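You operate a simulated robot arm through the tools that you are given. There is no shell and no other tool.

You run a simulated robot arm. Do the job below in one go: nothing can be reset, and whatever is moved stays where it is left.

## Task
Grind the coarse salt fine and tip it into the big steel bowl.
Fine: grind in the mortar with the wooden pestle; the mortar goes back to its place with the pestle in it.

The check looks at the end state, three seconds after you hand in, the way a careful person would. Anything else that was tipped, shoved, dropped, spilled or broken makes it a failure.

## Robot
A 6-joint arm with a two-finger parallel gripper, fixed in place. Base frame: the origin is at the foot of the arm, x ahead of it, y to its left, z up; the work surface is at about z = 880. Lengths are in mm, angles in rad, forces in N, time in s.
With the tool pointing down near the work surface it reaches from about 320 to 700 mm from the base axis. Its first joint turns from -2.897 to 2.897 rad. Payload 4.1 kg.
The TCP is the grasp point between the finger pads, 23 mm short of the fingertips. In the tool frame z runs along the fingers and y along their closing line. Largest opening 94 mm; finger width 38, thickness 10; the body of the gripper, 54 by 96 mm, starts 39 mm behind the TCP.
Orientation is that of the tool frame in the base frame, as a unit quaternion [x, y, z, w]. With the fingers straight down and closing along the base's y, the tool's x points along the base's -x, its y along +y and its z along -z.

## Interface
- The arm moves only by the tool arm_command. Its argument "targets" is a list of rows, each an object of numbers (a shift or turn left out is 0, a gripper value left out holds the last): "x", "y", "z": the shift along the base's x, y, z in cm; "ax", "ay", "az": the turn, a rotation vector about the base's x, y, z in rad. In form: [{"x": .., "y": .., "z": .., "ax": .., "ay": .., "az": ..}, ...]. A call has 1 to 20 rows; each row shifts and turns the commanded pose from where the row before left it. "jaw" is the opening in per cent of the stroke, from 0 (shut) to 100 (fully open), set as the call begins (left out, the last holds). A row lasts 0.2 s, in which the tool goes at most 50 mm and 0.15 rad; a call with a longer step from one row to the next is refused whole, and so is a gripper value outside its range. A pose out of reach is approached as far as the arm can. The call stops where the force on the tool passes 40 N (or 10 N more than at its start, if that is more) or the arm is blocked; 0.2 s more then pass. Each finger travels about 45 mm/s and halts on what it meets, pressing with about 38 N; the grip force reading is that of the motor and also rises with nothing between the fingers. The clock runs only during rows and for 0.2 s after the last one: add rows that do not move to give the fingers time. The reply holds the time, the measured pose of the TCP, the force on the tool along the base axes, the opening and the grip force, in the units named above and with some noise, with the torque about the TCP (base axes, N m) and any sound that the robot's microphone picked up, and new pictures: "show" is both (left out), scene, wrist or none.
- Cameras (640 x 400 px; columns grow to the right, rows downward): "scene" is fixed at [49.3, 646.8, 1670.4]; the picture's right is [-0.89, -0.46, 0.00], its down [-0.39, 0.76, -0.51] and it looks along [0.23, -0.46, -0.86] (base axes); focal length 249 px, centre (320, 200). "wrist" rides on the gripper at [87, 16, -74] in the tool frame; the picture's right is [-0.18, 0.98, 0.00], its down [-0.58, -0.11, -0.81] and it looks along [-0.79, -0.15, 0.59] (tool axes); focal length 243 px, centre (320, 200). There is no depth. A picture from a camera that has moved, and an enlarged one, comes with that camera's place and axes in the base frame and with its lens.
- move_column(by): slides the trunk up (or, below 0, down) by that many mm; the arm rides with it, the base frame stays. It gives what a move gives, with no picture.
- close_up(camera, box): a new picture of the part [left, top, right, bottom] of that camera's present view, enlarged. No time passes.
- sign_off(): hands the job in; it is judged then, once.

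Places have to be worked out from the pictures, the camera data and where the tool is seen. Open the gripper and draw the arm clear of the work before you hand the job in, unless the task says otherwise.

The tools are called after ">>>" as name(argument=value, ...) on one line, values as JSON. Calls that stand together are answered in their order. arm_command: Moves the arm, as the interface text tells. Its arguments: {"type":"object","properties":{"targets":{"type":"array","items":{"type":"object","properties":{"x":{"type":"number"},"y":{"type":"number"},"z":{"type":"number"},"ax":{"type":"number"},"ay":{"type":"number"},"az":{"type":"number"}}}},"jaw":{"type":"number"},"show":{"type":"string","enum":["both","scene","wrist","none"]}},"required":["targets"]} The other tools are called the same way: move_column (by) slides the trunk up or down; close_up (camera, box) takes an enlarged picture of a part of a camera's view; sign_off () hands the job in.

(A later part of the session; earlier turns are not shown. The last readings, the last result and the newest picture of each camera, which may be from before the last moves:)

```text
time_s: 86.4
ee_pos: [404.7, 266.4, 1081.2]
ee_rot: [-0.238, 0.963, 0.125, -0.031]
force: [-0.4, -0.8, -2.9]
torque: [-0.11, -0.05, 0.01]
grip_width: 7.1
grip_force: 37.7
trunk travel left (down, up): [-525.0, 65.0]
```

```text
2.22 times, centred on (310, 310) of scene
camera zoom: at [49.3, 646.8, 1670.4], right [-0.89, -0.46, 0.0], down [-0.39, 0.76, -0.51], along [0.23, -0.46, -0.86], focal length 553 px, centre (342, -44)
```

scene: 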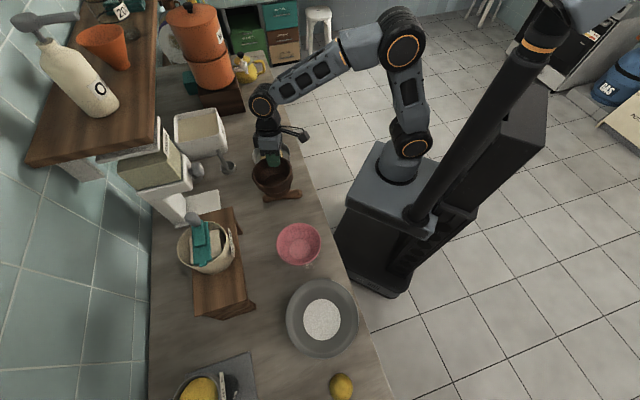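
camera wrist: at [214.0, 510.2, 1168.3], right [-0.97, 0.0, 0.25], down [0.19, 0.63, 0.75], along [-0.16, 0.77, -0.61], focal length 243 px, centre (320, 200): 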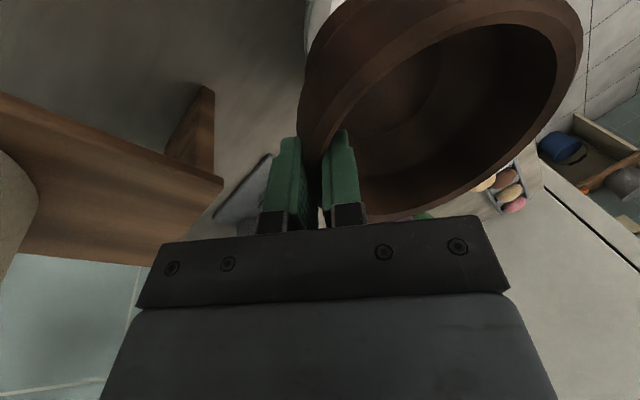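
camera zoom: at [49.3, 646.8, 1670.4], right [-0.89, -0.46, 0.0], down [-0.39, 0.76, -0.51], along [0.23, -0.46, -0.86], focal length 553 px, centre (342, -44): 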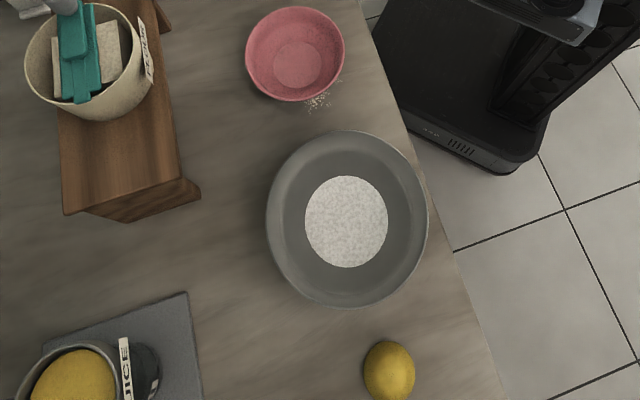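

The bowl holds the flat bed of salt and the surroundings are clean. I carry the mortar on to above its original place.

>>> arm_command(targets=[{"x": 2.33, "y": -2.97, "az": -0.096}, {"x": 2.33, "y": -2.97, "az": -0.096}, {"x": 2.33, "y": -2.97, "az": -0.096}, {"x": 2.33, "y": -2.97, "az": -0.096}, {"x": 2.33, "y": -2.97, "az": -0.096}, {"x": 2.33, "y": -2.97, "az": -0.096}, {"x": 2.33, "y": -2.97, "az": -0.096}, {"x": 2.33, "y": -2.97, "az": -0.096}, {"x": 2.33, "y": -2.97, "az": -0.096}, {"x": 2.33, "y": -2.97, "az": -0.096}, {"x": 1.1, "y": -1.6, "az": -0.05}, {"x": 0}, {"x": 0}], show="both")

>>> close_up(camera="scene", box=[225, 65, 305, 130])

>>> close_up(camera="wrist", box=[180, 0, 640, 250])

```text
time_s: 89.2
ee_pos: [649.7, -44.2, 1081.6]
ee_rot: [0.257, 0.958, 0.125, 0.033]
force: [0.3, 0.8, -2.2]
torque: [-0.12, 0.08, 0.03]
grip_width: 7.4
grip_force: 38.5
trunk travel left (down, up): [-525.0, 65.0]
camera wrist: at [572.3, -3.5, 1158.6], right [0.64, 0.73, 0.25], down [0.35, -0.56, 0.75], along [0.69, -0.39, -0.61], focal length 243 px, centre (320, 200)
```

scene: 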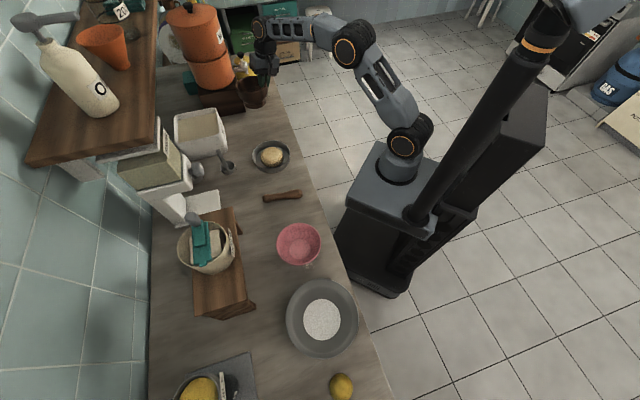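
wrist: 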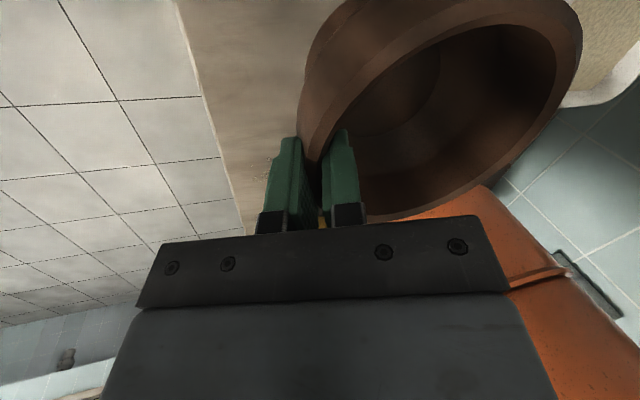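

```text
6.15 times, centred on (265, 98) of scene
camera zoom: at [49.3, 646.8, 1670.4], right [-0.89, -0.46, 0.0], down [-0.39, 0.76, -0.51], along [0.23, -0.46, -0.86], focal length 1530 px, centre (658, 831)
```

zoom: 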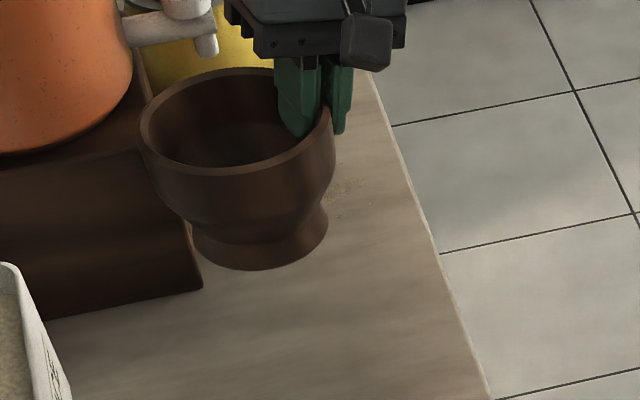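

```text
1.39 times, centred on (410, 125) of wrist
camera zoom: at [572.3, -3.5, 1158.6], right [0.64, 0.73, 0.25], down [0.35, -0.56, 0.75], along [0.69, -0.39, -0.61], focal length 338 px, centre (195, 304)
```

zoom: 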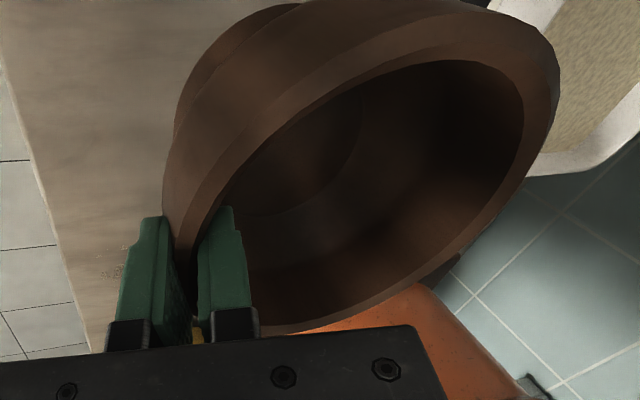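

The mortar is level above its spot. I shift 3 mm sideways and lower to about 20 mm above the counter, then check.

>>> arm_command(targets=[{"x": -0.09, "y": -0.3, "z": -2.5}, {"z": -3.0}, {"z": -2.6}, {"z": -1.5}, {"x": 0}, {"x": 0}], show="scene")

>>> close_up(camera="scene", box=[230, 80, 300, 140])

```text
time_s: 90.6
ee_pos: [649.2, -48.3, 985.7]
ee_rot: [0.256, 0.958, 0.125, 0.032]
force: [0.2, 0.7, -3.3]
torque: [-0.13, 0.07, 0.01]
grip_width: 7.2
grip_force: 38.0
trunk travel left (down, up): [-525.0, 65.0]
```

scene: 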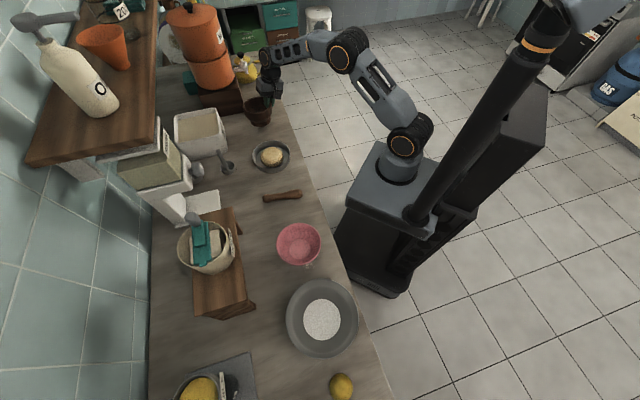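

```text
6.67 times, centred on (265, 110) of scene
camera zoom: at [49.3, 646.8, 1670.4], right [-0.89, -0.46, 0.0], down [-0.39, 0.76, -0.51], along [0.23, -0.46, -0.86], focal length 1658 px, centre (687, 800)
```

zoom: 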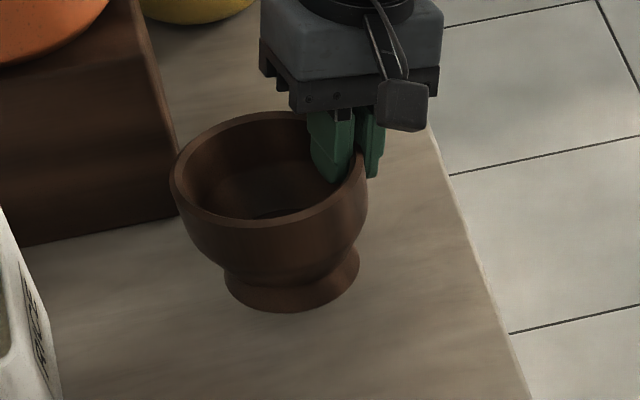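

Compared with the original view, the mortar is aligned to within a few millimetres and still about 30 mm up. I lower it gently, watching for contact.

>>> arm_command(targets=[{"z": -1.0}, {"z": -1.0}, {"z": -0.4}, {"x": 0}], show="none")

>>> arm_command(targets=[{"z": -0.3}, {"x": 0}], show="none")

>>> arm_command(targets=[{"z": -0.2}, {"x": 0}], show="scene")

>>> close_up(camera="scene", box=[230, 80, 300, 140])

```text
time_s: 91.6
ee_pos: [649.0, -46.9, 960.7]
ee_rot: [0.256, 0.958, 0.125, 0.032]
force: [-0.5, 1.0, -2.8]
torque: [-0.14, 0.06, -0.02]
grip_width: 7.4
grip_force: 38.0
trunk travel left (down, up): [-525.0, 65.0]
```

```text
time_s: 92.2
ee_pos: [647.5, -47.2, 958.8]
ee_rot: [0.256, 0.958, 0.125, 0.033]
force: [0.0, -0.1, -2.2]
torque: [-0.12, 0.07, 0.01]
grip_width: 7.3
grip_force: 38.1
trunk travel left (down, up): [-525.0, 65.0]
```

```text
time_s: 92.8
ee_pos: [648.5, -46.8, 959.4]
ee_rot: [0.257, 0.958, 0.125, 0.033]
force: [-0.6, -0.7, 2.6]
torque: [-0.2, -0.15, -0.04]
grip_width: 7.3
grip_force: 38.2
trunk travel left (down, up): [-525.0, 65.0]
```

scene: 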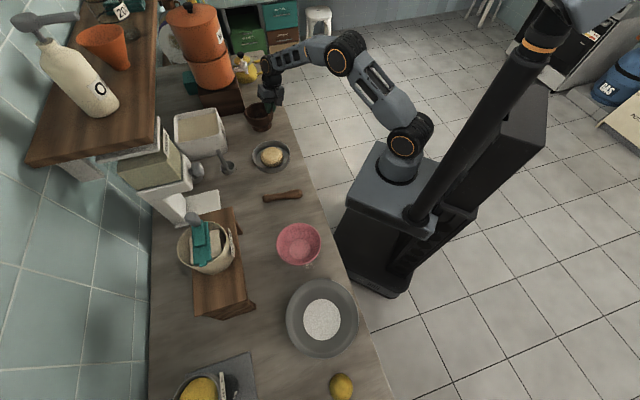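

```text
6.67 times, centred on (265, 110) of scene
camera zoom: at [49.3, 646.8, 1670.4], right [-0.89, -0.46, 0.0], down [-0.39, 0.76, -0.51], along [0.23, -0.46, -0.86], focal length 1658 px, centre (687, 800)
```

zoom: 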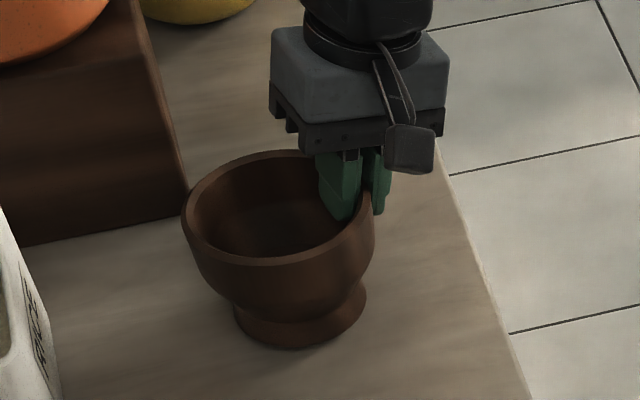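

Contact came at z about 958, with the load on the grip side: the mortar leans about 2.5° that way and sits about 4 mm toward −y of its old spot. I lift slightly, correct tilt and position, and set it down again.

>>> arm_command(targets=[{"z": 0.4}, {"x": 0.03, "y": 0.35, "ax": -0.039, "ay": 0.0226}, {"x": 0}], show="none")

>>> arm_command(targets=[{"z": -0.2}, {"x": 0}], show="scene")

>>> close_up(camera="scene", box=[230, 80, 300, 140])

```text
time_s: 93.6
ee_pos: [648.4, -43.1, 962.2]
ee_rot: [0.258, 0.96, 0.103, 0.027]
force: [0.3, -0.5, -3.3]
torque: [-0.12, 0.07, 0.03]
grip_width: 7.5
grip_force: 38.2
trunk travel left (down, up): [-525.0, 65.0]
```

```text
time_s: 94.2
ee_pos: [648.5, -43.5, 959.2]
ee_rot: [0.258, 0.96, 0.104, 0.028]
force: [-2.0, 0.7, 4.6]
torque: [0.17, -0.31, 0.07]
grip_width: 7.1
grip_force: 37.6
trunk travel left (down, up): [-525.0, 65.0]
```

scene: 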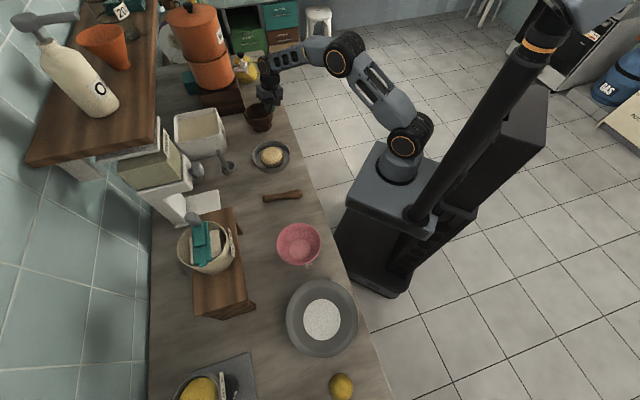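

```text
6.67 times, centred on (265, 110) of scene
camera zoom: at [49.3, 646.8, 1670.4], right [-0.89, -0.46, 0.0], down [-0.39, 0.76, -0.51], along [0.23, -0.46, -0.86], focal length 1658 px, centre (687, 800)
```

zoom: 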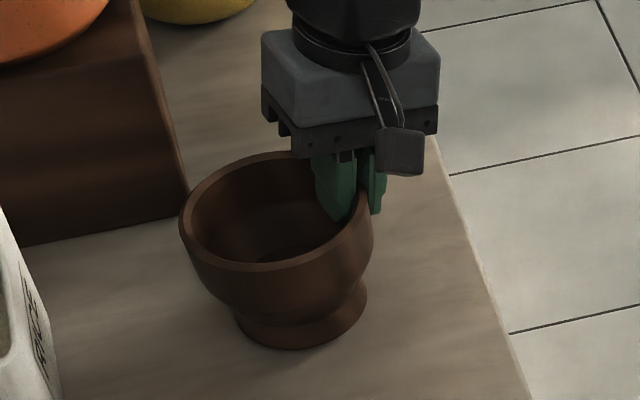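

The contact is now well under the mortar and it matches its original outline to within 2–3 px. I open the gripper to release it.

>>> arm_command(targets=[{"x": 0}, {"x": 0}, {"x": 0}, {"x": 0}], jaw=40, show="scene")

>>> close_up(camera="scene", box=[230, 80, 300, 140])

>>> close_up(camera="wrist", box=[180, 0, 640, 250])

```text
time_s: 95.2
ee_pos: [648.6, -42.5, 958.0]
ee_rot: [0.258, 0.96, 0.103, 0.027]
force: [1.2, 0.4, 0.1]
torque: [0.0, 0.01, -0.01]
grip_width: 37.8
grip_force: 0.1
trunk travel left (down, up): [-525.0, 65.0]
```

scene: 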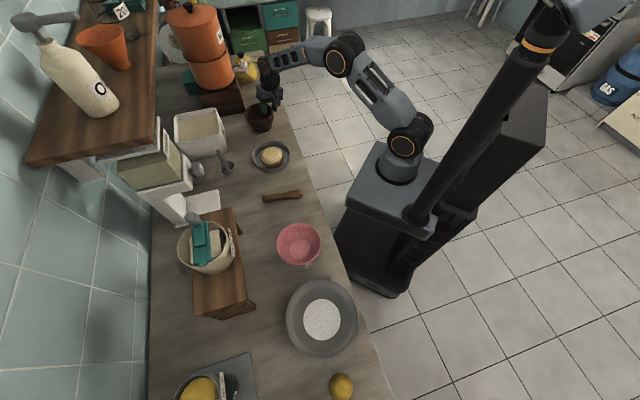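

```text
6.67 times, centred on (265, 110) of scene
camera zoom: at [49.3, 646.8, 1670.4], right [-0.89, -0.46, 0.0], down [-0.39, 0.76, -0.51], along [0.23, -0.46, -0.86], focal length 1658 px, centre (687, 800)
```

zoom: 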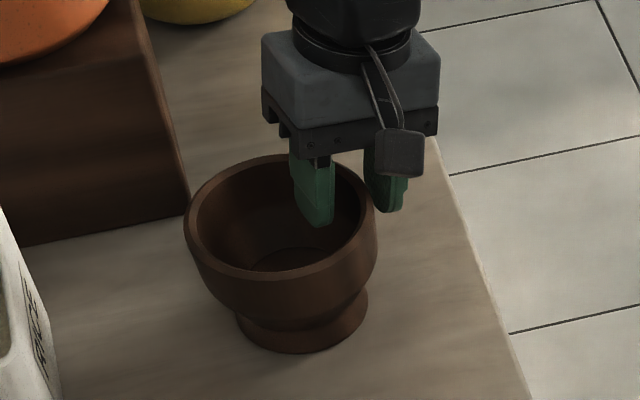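

```text
1.39 times, centred on (410, 125) of wrist
camera zoom: at [573.4, -0.1, 1035.9], right [0.64, 0.74, 0.21], down [0.37, -0.53, 0.76], along [0.68, -0.41, -0.61], focal length 338 px, centre (195, 304)
```

zoom: 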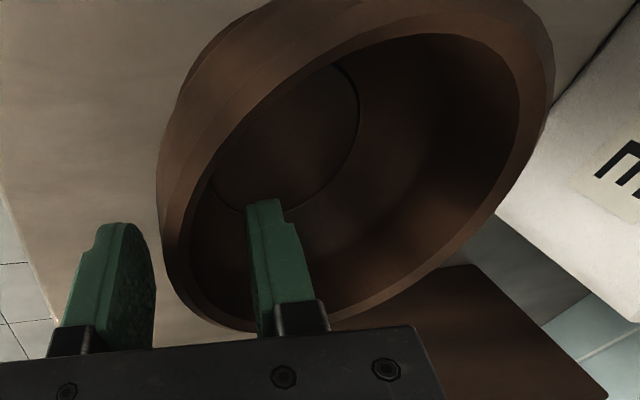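

The mortar stands flat, about 3–4 mm from where it was. I withdraw along the finger direction and rise clear.

>>> arm_command(targets=[{"x": -0.2, "y": -0.37, "z": 1.95}, {"x": -0.22, "y": -0.37, "z": 1.95}, {"x": -0.22, "y": -0.37, "z": 1.95}, {"z": 3}, {"z": 3}, {"x": 0}], show="both")

>>> close_up(camera="scene", box=[230, 80, 300, 140])

>>> close_up(camera="scene", box=[230, 130, 330, 210])

```text
time_s: 96.6
ee_pos: [642.8, -53.4, 1077.7]
ee_rot: [0.258, 0.96, 0.103, 0.026]
force: [0.2, -0.7, 0.3]
torque: [0.01, 0.01, -0.04]
grip_width: 37.6
grip_force: 0.0
trunk travel left (down, up): [-525.0, 65.0]
camera wrist: at [568.1, -11.5, 1154.5], right [0.64, 0.74, 0.21], down [0.37, -0.53, 0.76], along [0.68, -0.41, -0.61], focal length 243 px, centre (320, 200)
```

scene: 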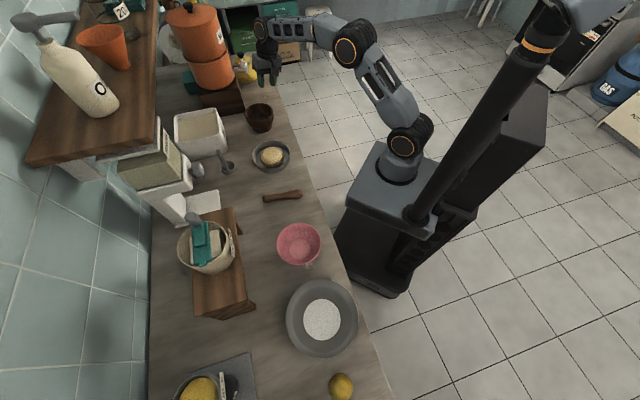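
wrist: 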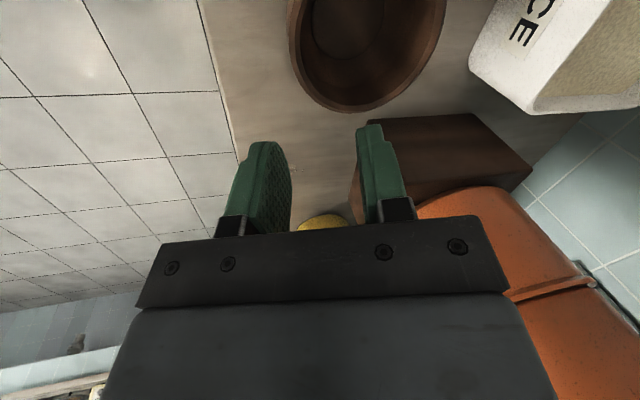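

```text
6.67 times, centred on (265, 110) of scene
camera zoom: at [49.3, 646.8, 1670.4], right [-0.89, -0.46, 0.0], down [-0.39, 0.76, -0.51], along [0.23, -0.46, -0.86], focal length 1658 px, centre (687, 800)
```

zoom: 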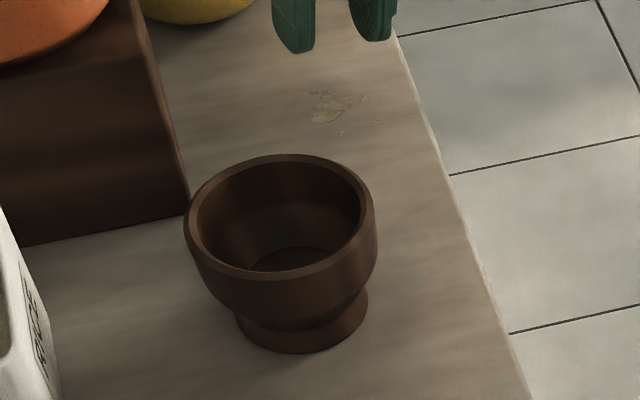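

```text
5.00 times, centred on (280, 170) of scene
camera zoom: at [49.3, 646.8, 1670.4], right [-0.89, -0.46, 0.0], down [-0.39, 0.76, -0.51], along [0.23, -0.46, -0.86], focal length 1243 px, centre (520, 350)
```

zoom: 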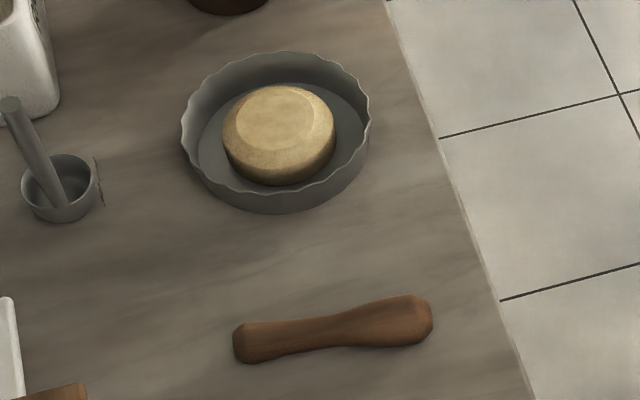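

The mortar is back and upright; the pestle hasn't moved. I straighten the tool and go back above the pestle with the fingers fully open.

>>> arm_command(targets=[{"ax": -0.094, "ay": 0.054}, {"ax": -0.094, "ay": 0.054}, {"x": -2.69, "y": 3.91, "az": 0.1276}, {"x": -2.69, "y": 3.91, "az": 0.1276}, {"x": -2.69, "y": 3.91, "az": 0.1276}, {"x": -2.69, "y": 3.91, "az": 0.1276}, {"x": -2.69, "y": 3.91, "az": 0.1276}, {"x": -2.69, "y": 3.91, "az": 0.1276}, {"x": -2.69, "y": 3.91, "az": 0.1276}, {"x": -2.69, "y": 3.91, "az": 0.1276}, {"x": -2.69, "y": 3.91, "az": 0.1276}, {"x": 0}, {"x": 0}], jaw=100, show="both")

```text
time_s: 99.4
ee_pos: [400.5, 297.3, 1077.4]
ee_rot: [-0.307, 0.952, -0.001, 0.001]
force: [-0.3, -0.2, 0.7]
torque: [0.0, 0.03, -0.02]
grip_width: 94.1
grip_force: 0.1
trunk travel left (down, up): [-525.0, 65.0]
camera wrist: at [320.0, 260.1, 1152.3], right [-0.43, 0.91, 0.0], down [0.53, 0.25, 0.81], along [0.73, 0.34, -0.59], focal length 243 px, centre (320, 200)
```

scene: 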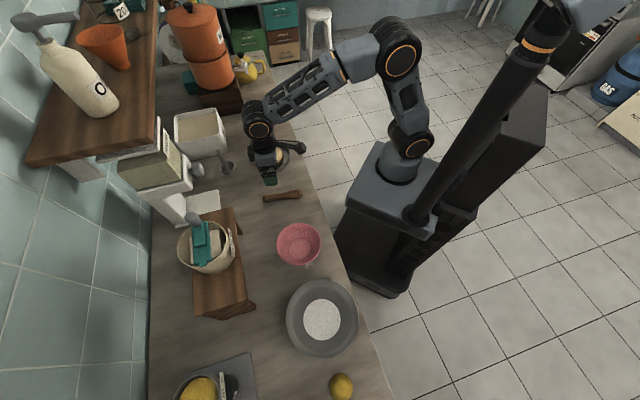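
wrist: 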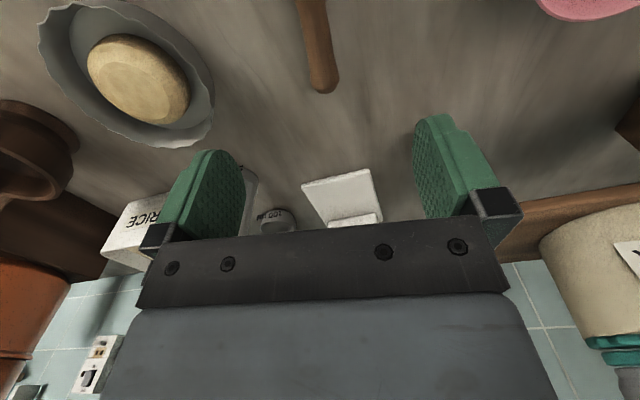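

I'm above the pestle with the same yaw as before. I pitch to the same lay-down angle and descend partway to compare the view.

>>> arm_command(targets=[{"z": -1.2, "ax": -0.0701, "ay": 0.0974}, {"z": -1.2, "ax": -0.0701, "ay": 0.0974}, {"z": -1.3, "ax": -0.0701, "ay": 0.0974}, {"x": 0}], show="wrist")

>>> close_up(camera="wrist", box=[180, 0, 480, 200])

```text
time_s: 100.4
ee_pos: [400.5, 297.1, 1040.4]
ee_rot: [-0.303, 0.936, -0.057, -0.17]
force: [-0.7, 1.1, -0.3]
torque: [-0.01, 0.06, 0.01]
grip_width: 93.8
grip_force: 0.0
trunk travel left (down, up): [-525.0, 65.0]
camera wrist: at [345.3, 279.5, 1141.2], right [-0.44, 0.9, -0.07], down [0.73, 0.4, 0.55], along [0.52, 0.19, -0.83], focal length 243 px, centre (320, 200)
```

wrist: 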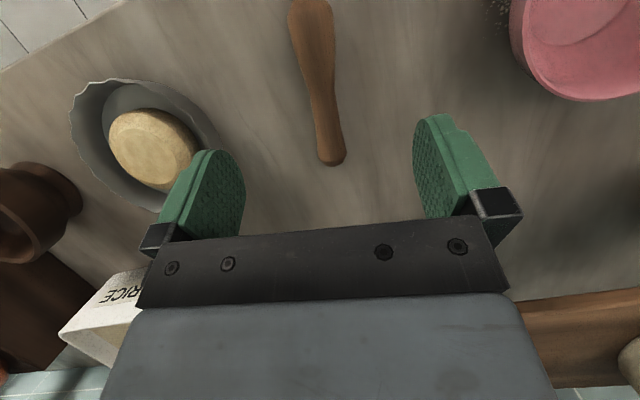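

```text
2.00 times, centred on (330, 100) of wrist
camera zoom: at [345.3, 279.5, 1141.2], right [-0.44, 0.9, -0.07], down [0.73, 0.4, 0.55], along [0.52, 0.19, -0.83], focal length 485 px, centre (300, 400)
```

zoom: 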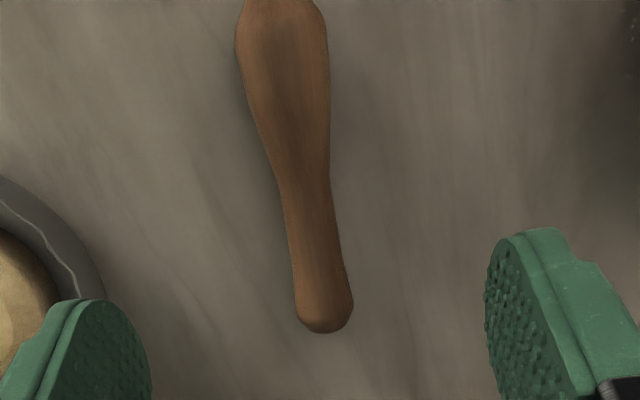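

The pestle axis lies about 4 mm to one side of my centreline. I correct that and descend to the grasp height.

>>> arm_command(targets=[{"x": 0.2, "y": -0.3, "z": -3.0}, {"z": -3.5}, {"z": -3.0}, {"z": -2.0}, {"x": 0}], show="wrist")

>>> arm_command(targets=[{"z": -0.6}, {"z": -0.5}, {"x": 0}], show="both")

>>> close_up(camera="scene", box=[230, 130, 330, 210])

```text
time_s: 101.6
ee_pos: [402.7, 293.7, 924.1]
ee_rot: [-0.303, 0.936, -0.056, -0.17]
force: [-0.1, 0.6, -0.6]
torque: [-0.04, -0.01, -0.01]
grip_width: 93.8
grip_force: 0.0
trunk travel left (down, up): [-525.0, 65.0]
camera wrist: at [347.6, 275.6, 1025.6], right [-0.44, 0.9, -0.07], down [0.73, 0.4, 0.55], along [0.52, 0.19, -0.83], focal length 243 px, centre (320, 200)
```

wrist: 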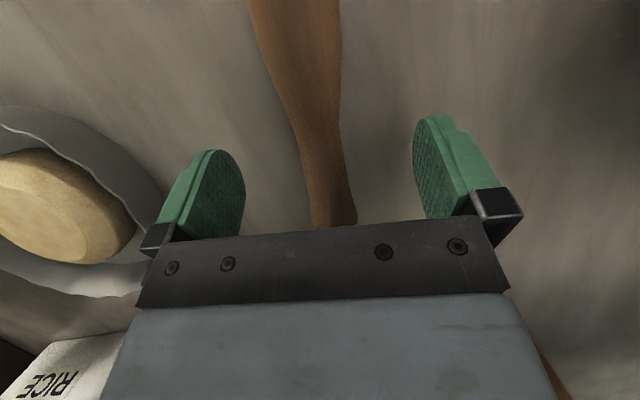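

```text
time_s: 102.4
ee_pos: [401.0, 294.4, 914.3]
ee_rot: [-0.303, 0.936, -0.056, -0.169]
force: [0.6, 0.2, 0.4]
torque: [0.02, 0.01, -0.03]
grip_width: 93.9
grip_force: 0.0
trunk travel left (down, up): [-525.0, 65.0]
camera wrist: at [347.2, 275.8, 1014.8], right [-0.44, 0.9, -0.07], down [0.73, 0.4, 0.55], along [0.52, 0.19, -0.83], focal length 243 px, centre (320, 200)
```

scene: 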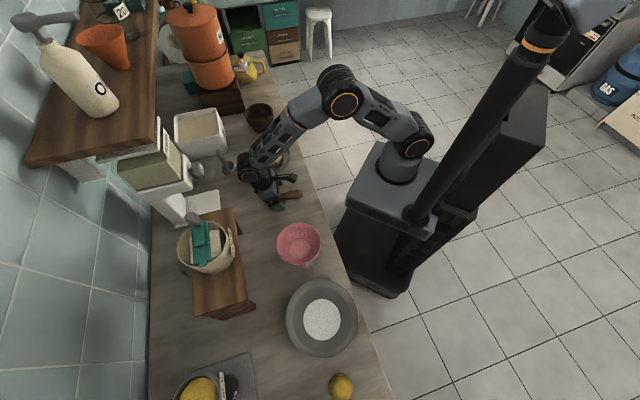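
wrist: 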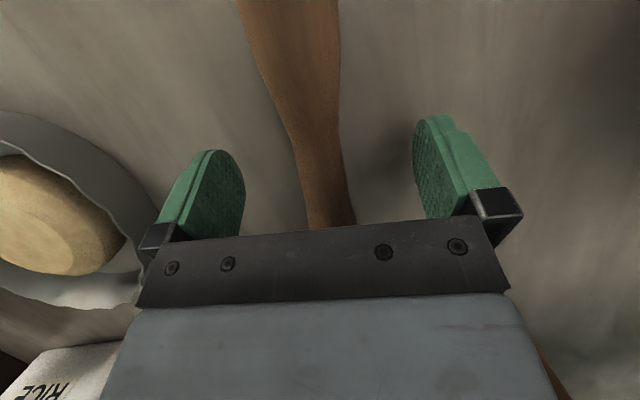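

```text
5.00 times, centred on (280, 170) of scene
camera zoom: at [49.3, 646.8, 1670.4], right [-0.89, -0.46, 0.0], down [-0.39, 0.76, -0.51], along [0.23, -0.46, -0.86], focal length 1243 px, centre (520, 350)
```

zoom: 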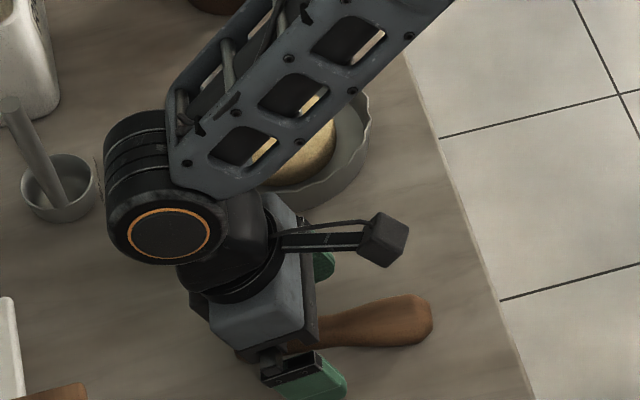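

Both fingers are down either side of the neck with no contact. I close on it.

>>> arm_command(targets=[{"x": 0}, {"x": 0}, {"x": 0}, {"x": 0}, {"x": 0}, {"x": 0}, {"x": 0}], jaw=0, show="wrist")

>>> arm_command(targets=[{"z": 1.0}, {"z": 2.0}, {"z": 3.0}, {"z": 3.0}, {"x": 0}], show="both")

>>> close_up(camera="scene", box=[230, 130, 330, 210])

```text
time_s: 104.0
ee_pos: [401.7, 294.4, 914.8]
ee_rot: [-0.302, 0.936, -0.057, -0.17]
force: [1.0, -0.2, 0.4]
torque: [0.03, 0.01, 0.02]
grip_width: 25.2
grip_force: 37.7
trunk travel left (down, up): [-525.0, 65.0]
camera wrist: at [347.2, 275.8, 1015.0], right [-0.44, 0.9, -0.07], down [0.73, 0.4, 0.55], along [0.52, 0.19, -0.83], focal length 243 px, centre (320, 200)
```

wrist: 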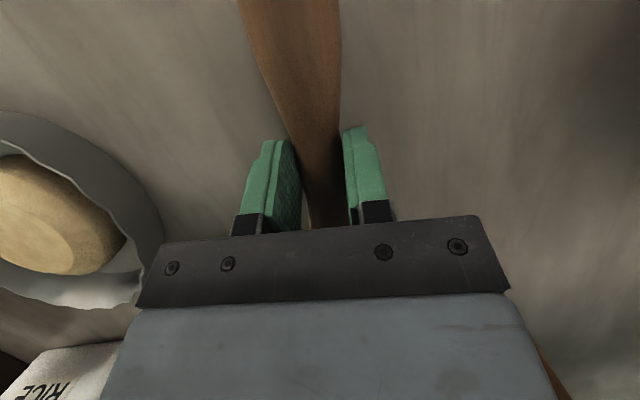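

```text
time_s: 105.2
ee_pos: [401.7, 294.1, 1004.8]
ee_rot: [-0.303, 0.936, -0.056, -0.17]
force: [0.0, -0.3, -2.0]
torque: [0.0, -0.02, 0.02]
grip_width: 25.3
grip_force: 38.3
trunk travel left (down, up): [-525.0, 65.0]
camera wrist: at [347.2, 277.2, 1105.1], right [-0.44, 0.9, -0.07], down [0.73, 0.4, 0.55], along [0.52, 0.19, -0.83], focal length 243 px, centre (320, 200)
```

scene: 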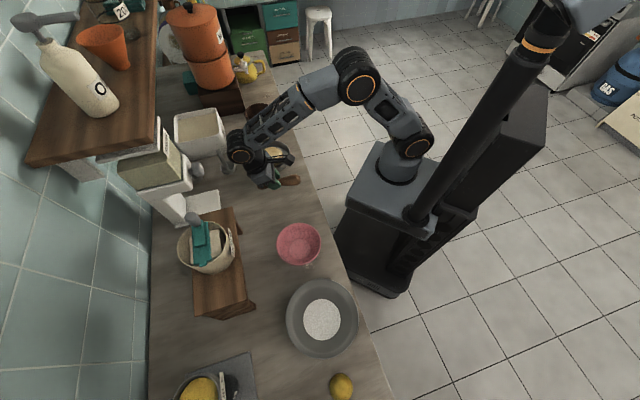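
wrist: 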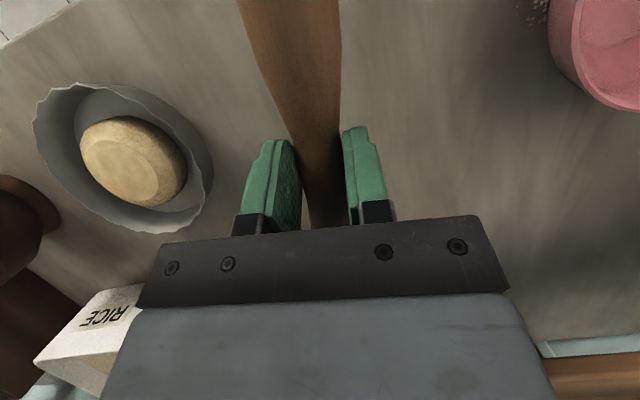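

```text
5.00 times, centred on (280, 170) of scene
camera zoom: at [49.3, 646.8, 1670.4], right [-0.89, -0.46, 0.0], down [-0.39, 0.76, -0.51], along [0.23, -0.46, -0.86], focal length 1243 px, centre (520, 350)
```

zoom: 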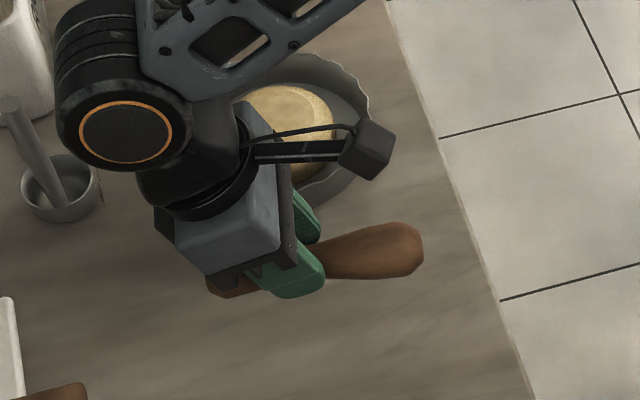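

The pestle is held at 25 mm. I raise it and pitch halfway back up, stopping well before the straight-wrist pose, before lowering the trunk so the rest of the rotation never crosses it.

>>> arm_command(targets=[{"z": 1.5, "ax": 0.0768, "ay": -0.1061, "az": 0.0005}, {"z": 1.5, "ax": 0.0768, "ay": -0.1061, "az": 0.0005}, {"z": 1.5, "ax": 0.0768, "ay": -0.1061, "az": 0.0005}, {"z": 1.5, "ax": 0.0768, "ay": -0.1061, "az": 0.0005}, {"z": 1.5, "ax": 0.0768, "ay": -0.1061, "az": 0.0005}, {"z": 1.5, "ax": 0.0768, "ay": -0.1061, "az": 0.0005}, {"x": 0}], show="scene")

>>> close_up(camera="scene", box=[200, 50, 400, 200])

```text
time_s: 106.8
ee_pos: [401.8, 295.9, 1093.5]
ee_rot: [-0.301, 0.93, 0.064, 0.203]
force: [-0.3, 0.0, -1.2]
torque: [0.02, 0.0, -0.02]
grip_width: 25.5
grip_force: 38.2
trunk travel left (down, up): [-525.0, 65.0]
```

scene: 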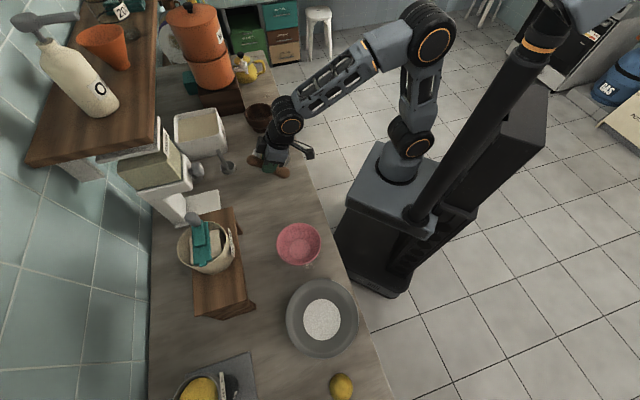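

```text
2.67 times, centred on (300, 125) of scene
camera zoom: at [49.3, 646.8, 1670.4], right [-0.89, -0.46, 0.0], down [-0.39, 0.76, -0.51], along [0.23, -0.46, -0.86], focal length 663 px, centre (373, 400)
```

zoom: 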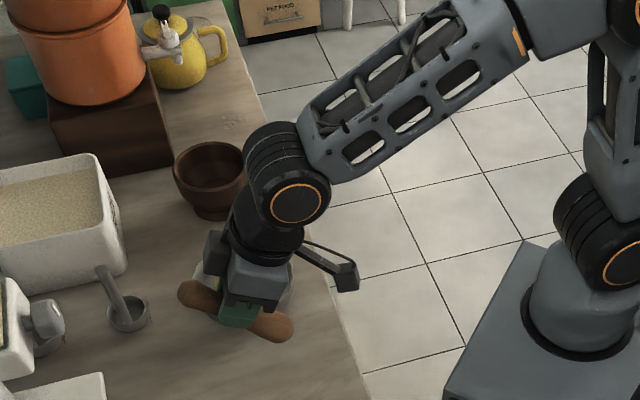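

I raise the arm 150 mm, then slide the trunk down 150 mm, so the pestle stays at a safe height.

>>> arm_command(targets=[{"z": 4}, {"z": 4}, {"z": 4}, {"z": 3}, {"x": 0}], show="none")

>>> move_column(by=-150)

```text
time_s: 108.0
ee_pos: [402.5, 294.9, 1244.5]
ee_rot: [-0.302, 0.929, 0.064, 0.202]
force: [0.2, -0.1, -1.6]
torque: [-0.01, -0.04, 0.01]
grip_width: 25.2
grip_force: 38.0
trunk travel left (down, up): [-525.0, 65.0]
```

```text
time_s: 109.8
ee_pos: [401.9, 294.5, 1094.3]
ee_rot: [-0.301, 0.93, 0.064, 0.201]
force: [0.5, -0.6, -0.5]
torque: [-0.02, 0.02, -0.01]
grip_width: 25.1
grip_force: 38.0
trunk travel left (down, up): [-375.0, 215.0]
```

That worked as expected. I repeat it once more.

>>> arm_command(targets=[{"z": 4}, {"z": 4}, {"z": 4}, {"z": 3}, {"x": 0}], show="none")

>>> move_column(by=-150)

>>> close_up(camera="scene", box=[200, 50, 400, 200])

```text
time_s: 111.0
ee_pos: [401.0, 293.2, 1246.0]
ee_rot: [-0.302, 0.93, 0.064, 0.2]
force: [-0.8, 0.2, -1.3]
torque: [0.03, 0.01, 0.01]
grip_width: 24.9
grip_force: 38.3
trunk travel left (down, up): [-375.0, 215.0]
```

```text
time_s: 112.7
ee_pos: [400.4, 294.4, 1095.6]
ee_rot: [-0.302, 0.93, 0.064, 0.202]
force: [0.2, -0.4, -1.0]
torque: [-0.02, 0.01, 0.03]
grip_width: 25.2
grip_force: 38.2
trunk travel left (down, up): [-225.0, 365.0]
```

```text
2.67 times, centred on (300, 125) of scene
camera zoom: at [49.3, 646.8, 1670.4], right [-0.89, -0.46, 0.0], down [-0.39, 0.76, -0.51], along [0.23, -0.46, -0.86], focal length 663 px, centre (373, 400)
```

zoom: 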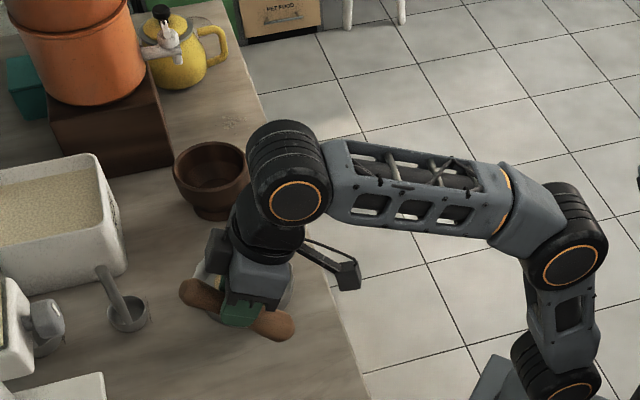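

The trunk is 300 mm lower with the pestle at a safe height. Now I carry the pestle to above the mortar, pitching it upright on the way.

>>> arm_command(targets=[{"x": 2.55, "y": -2.915, "z": 0.3, "ax": 0.0453, "ay": -0.0671, "az": -0.0625}, {"x": 2.55, "y": -2.915, "z": 0.3, "ax": 0.041, "ay": -0.0699, "az": -0.0625}, {"x": 2.55, "y": -2.915, "z": 0.3, "ax": 0.0366, "ay": -0.0722, "az": -0.0625}, {"x": 2.55, "y": -2.915, "z": 0.3, "ax": 0.032, "ay": -0.0744, "az": -0.0625}, {"x": 2.55, "y": -2.915, "z": 0.3, "ax": 0.0273, "ay": -0.0763, "az": -0.0625}, {"x": 2.55, "y": -2.915, "z": 0.3, "ax": 0.0225, "ay": -0.0778, "az": -0.0625}, {"x": 2.55, "y": -2.915, "z": 0.3, "ax": 0.0175, "ay": -0.0791, "az": -0.0625}, {"x": 2.55, "y": -2.915, "z": 0.3, "ax": 0.0127, "ay": -0.08, "az": -0.0625}, {"x": 2.55, "y": -2.915, "z": 0.3, "ax": 0.0076, "ay": -0.0806, "az": -0.0625}, {"x": 2.55, "y": -2.915, "z": 0.3, "ax": 0.0025, "ay": -0.081, "az": -0.0625}, {"x": 0}, {"x": 0}], show="both")

>>> close_up(camera="scene", box=[225, 60, 325, 140])

```text
time_s: 115.3
ee_pos: [657.0, 3.1, 1126.2]
ee_rot: [0.0, 0.815, -0.001, 0.58]
force: [0.3, 0.4, -0.5]
torque: [0.0, 0.08, 0.01]
grip_width: 25.3
grip_force: 38.4
trunk travel left (down, up): [-225.0, 365.0]
camera wrist: at [557.3, 18.9, 1069.5], right [0.06, 0.98, 0.17], down [-0.57, -0.11, 0.81], along [0.82, -0.15, 0.55], focal length 243 px, centre (320, 200)
```

scene: 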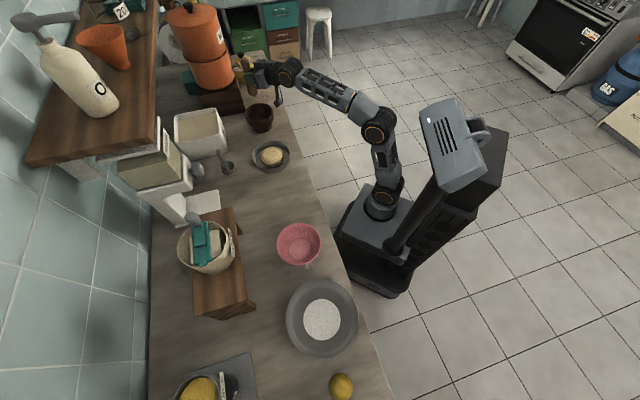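
wrist: 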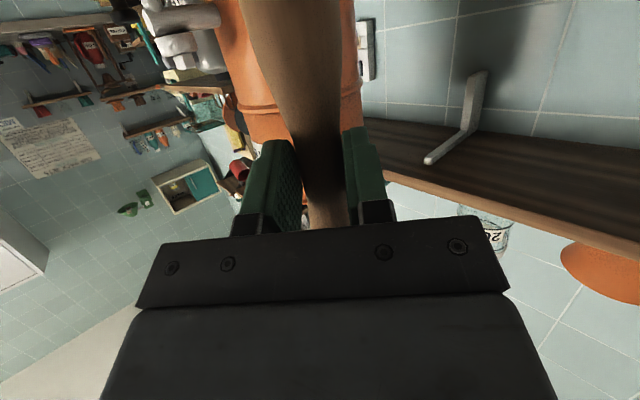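

```text
5.00 times, centred on (275, 100) of scene
camera zoom: at [49.3, 646.8, 1670.4], right [-0.89, -0.46, 0.0], down [-0.39, 0.76, -0.51], along [0.23, -0.46, -0.86], focal length 1243 px, centre (545, 700)
```

zoom: 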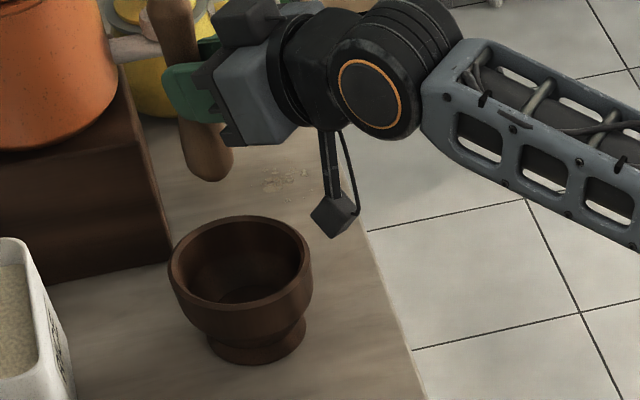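

The pestle hangs upright over the mortar, in the same relation as when I lifted it out. I lower it into the mortar, first quickly to above the bottom.

>>> arm_command(targets=[{"x": -0.15, "z": -3}, {"z": -3}, {"z": -3}, {"z": -2}, {"x": 0}], show="scene")

>>> close_up(camera="scene", box=[225, 70, 325, 150])

```text
time_s: 116.5
ee_pos: [654.2, 2.6, 1015.6]
ee_rot: [0.001, 0.815, -0.002, 0.579]
force: [-0.9, -0.2, -0.4]
torque: [0.01, 0.03, 0.01]
grip_width: 25.4
grip_force: 37.9
trunk travel left (down, up): [-225.0, 365.0]
```

scene: 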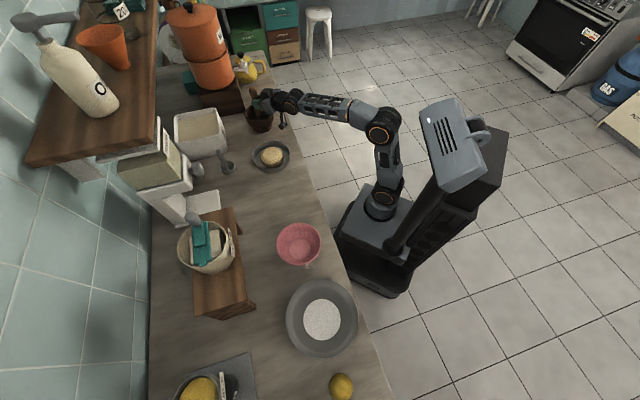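

```text
5.00 times, centred on (275, 110) of scene
camera zoom: at [49.3, 646.8, 1670.4], right [-0.89, -0.46, 0.0], down [-0.39, 0.76, -0.51], along [0.23, -0.46, -0.86], focal length 1243 px, centre (545, 650)
```

zoom: 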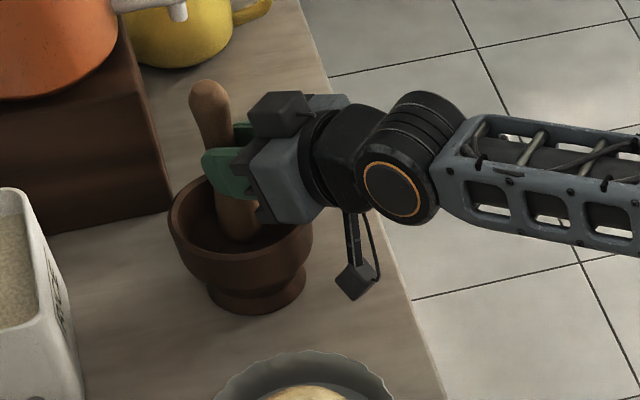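

The pestle is inside the mortar, upright and centred. I lower in small steps until it touches the bottom.

>>> arm_command(targets=[{"z": -0.5}, {"z": -0.4}, {"x": 0}], show="none")

>>> arm_command(targets=[{"z": -0.3}, {"x": 0}], show="none")

>>> arm_command(targets=[{"z": -0.3}, {"x": 0}], show="none")

```text
time_s: 117.3
ee_pos: [653.9, 2.5, 1006.6]
ee_rot: [0.0, 0.815, -0.002, 0.579]
force: [-0.2, -0.1, -0.2]
torque: [0.0, 0.02, 0.01]
grip_width: 25.2
grip_force: 37.9
trunk travel left (down, up): [-225.0, 365.0]
```

```text
time_s: 117.9
ee_pos: [654.1, 1.5, 1002.6]
ee_rot: [0.0, 0.816, -0.002, 0.579]
force: [0.7, 0.2, -1.1]
torque: [-0.01, 0.02, 0.03]
grip_width: 25.3
grip_force: 38.1
trunk travel left (down, up): [-225.0, 365.0]
```

```text
time_s: 118.5
ee_pos: [655.3, 2.0, 999.9]
ee_rot: [0.0, 0.815, -0.002, 0.579]
force: [-0.3, -0.8, -0.6]
torque: [-0.02, -0.02, -0.01]
grip_width: 25.2
grip_force: 37.8
trunk travel left (down, up): [-225.0, 365.0]
```

>>> arm_command(targets=[{"z": -0.3}, {"x": 0}], show="none")

>>> arm_command(targets=[{"z": -0.2}, {"x": 0}], show="none")

>>> arm_command(targets=[{"z": -0.2}, {"x": 0}], show="none")

```text
time_s: 119.1
ee_pos: [654.2, 1.4, 996.6]
ee_rot: [0.0, 0.816, -0.001, 0.579]
force: [0.3, -1.3, -0.6]
torque: [-0.06, 0.06, -0.01]
grip_width: 25.5
grip_force: 37.8
trunk travel left (down, up): [-225.0, 365.0]
```

```text
time_s: 119.7
ee_pos: [654.1, 2.0, 995.4]
ee_rot: [0.0, 0.814, -0.002, 0.58]
force: [-0.4, 0.0, -0.1]
torque: [-0.02, 0.03, 0.01]
grip_width: 25.5
grip_force: 38.6
trunk travel left (down, up): [-225.0, 365.0]
```

```text
time_s: 120.3
ee_pos: [654.1, 2.1, 992.8]
ee_rot: [0.0, 0.815, -0.001, 0.579]
force: [-0.8, 0.7, -0.1]
torque: [0.0, 0.02, 0.0]
grip_width: 25.4
grip_force: 38.4
trunk travel left (down, up): [-225.0, 365.0]
```

No contact yet at z about 993; with the salt gone the bottom is a little deeper. I keep lowering in 2–3 mm steps.

>>> arm_command(targets=[{"z": -0.25}, {"x": 0}], show="none")

>>> arm_command(targets=[{"z": -0.25}, {"x": 0}], show="scene")

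>>> close_up(camera="scene", box=[235, 80, 295, 140])

```text
time_s: 120.9
ee_pos: [655.3, 2.2, 990.8]
ee_rot: [-0.001, 0.815, -0.001, 0.579]
force: [1.1, -0.4, 0.0]
torque: [-0.03, -0.03, 0.0]
grip_width: 25.3
grip_force: 38.0
trunk travel left (down, up): [-225.0, 365.0]
```

```text
time_s: 121.5
ee_pos: [652.3, 1.8, 991.9]
ee_rot: [0.0, 0.814, -0.001, 0.581]
force: [-0.4, 0.9, 7.7]
torque: [0.06, -0.12, 0.0]
grip_width: 25.2
grip_force: 38.0
trunk travel left (down, up): [-225.0, 365.0]
```

scene: 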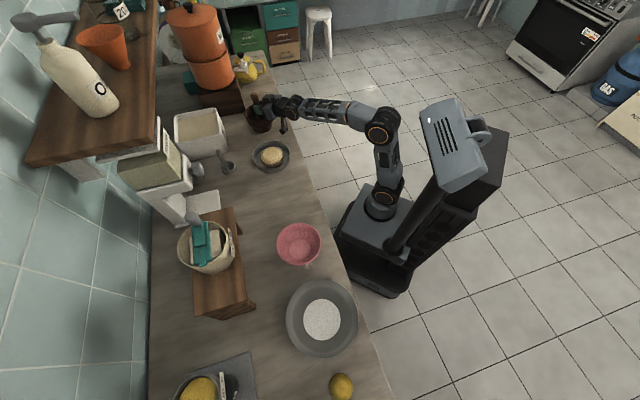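

```text
6.67 times, centred on (265, 110) of scene
camera zoom: at [49.3, 646.8, 1670.4], right [-0.89, -0.46, 0.0], down [-0.39, 0.76, -0.51], along [0.23, -0.46, -0.86], focal length 1658 px, centre (687, 800)
```

zoom: 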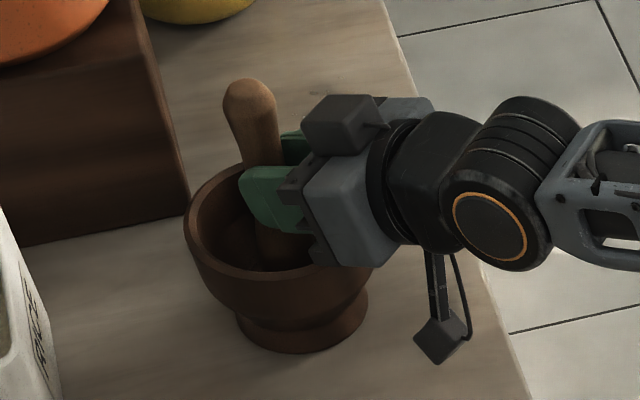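

The pestle rests on the mortar floor (7.7 N), upright and central. I ease off a fraction and open the fingers.

>>> arm_command(targets=[{"z": 0.06}, {"x": 0}], show="none")

>>> arm_command(targets=[{"x": 0}, {"x": 0}, {"x": 0}, {"x": 0}, {"x": 0}, {"x": 0}], jaw=100, show="both")

>>> close_up(camera="scene", box=[235, 80, 295, 140])

```text
time_s: 122.1
ee_pos: [653.0, 1.8, 989.5]
ee_rot: [0.0, 0.814, -0.002, 0.581]
force: [3.3, -1.0, 10.5]
torque: [0.02, -0.45, -0.06]
grip_width: 25.3
grip_force: 37.8
trunk travel left (down, up): [-225.0, 365.0]
```

```text
time_s: 123.5
ee_pos: [654.3, 1.6, 989.8]
ee_rot: [-0.001, 0.816, -0.001, 0.579]
force: [-0.1, -0.2, -0.7]
torque: [0.01, 0.01, -0.03]
grip_width: 93.9
grip_force: 0.0
trunk travel left (down, up): [-225.0, 365.0]
camera wrist: at [554.8, 18.5, 932.3], right [0.06, 0.98, 0.17], down [-0.57, -0.11, 0.81], along [0.82, -0.15, 0.55], focal length 243 px, centre (320, 200)
```

scene: 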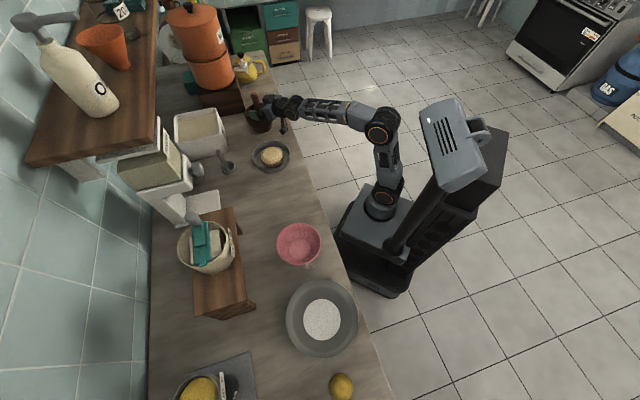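
wrist: 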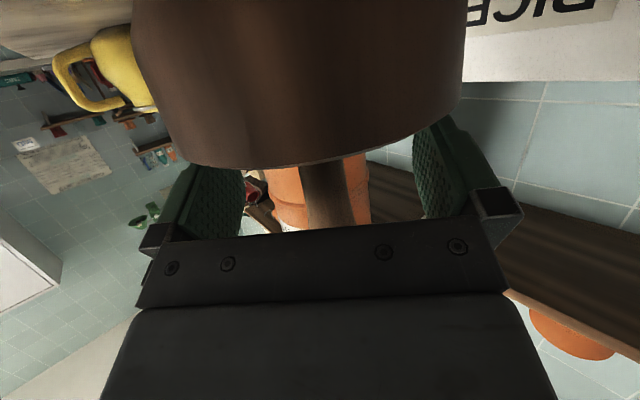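

```text
6.67 times, centred on (265, 110) of scene
camera zoom: at [49.3, 646.8, 1670.4], right [-0.89, -0.46, 0.0], down [-0.39, 0.76, -0.51], along [0.23, -0.46, -0.86], focal length 1658 px, centre (687, 800)
```

zoom: 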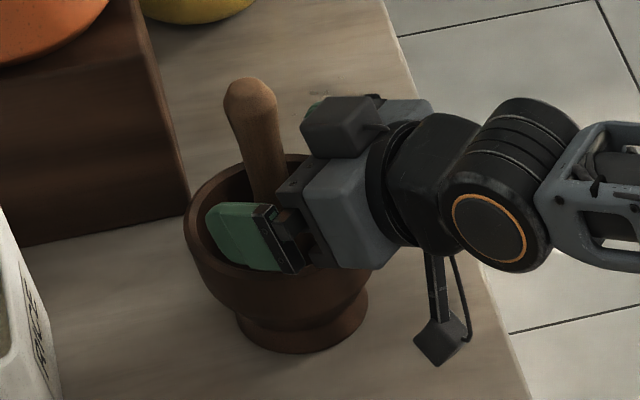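

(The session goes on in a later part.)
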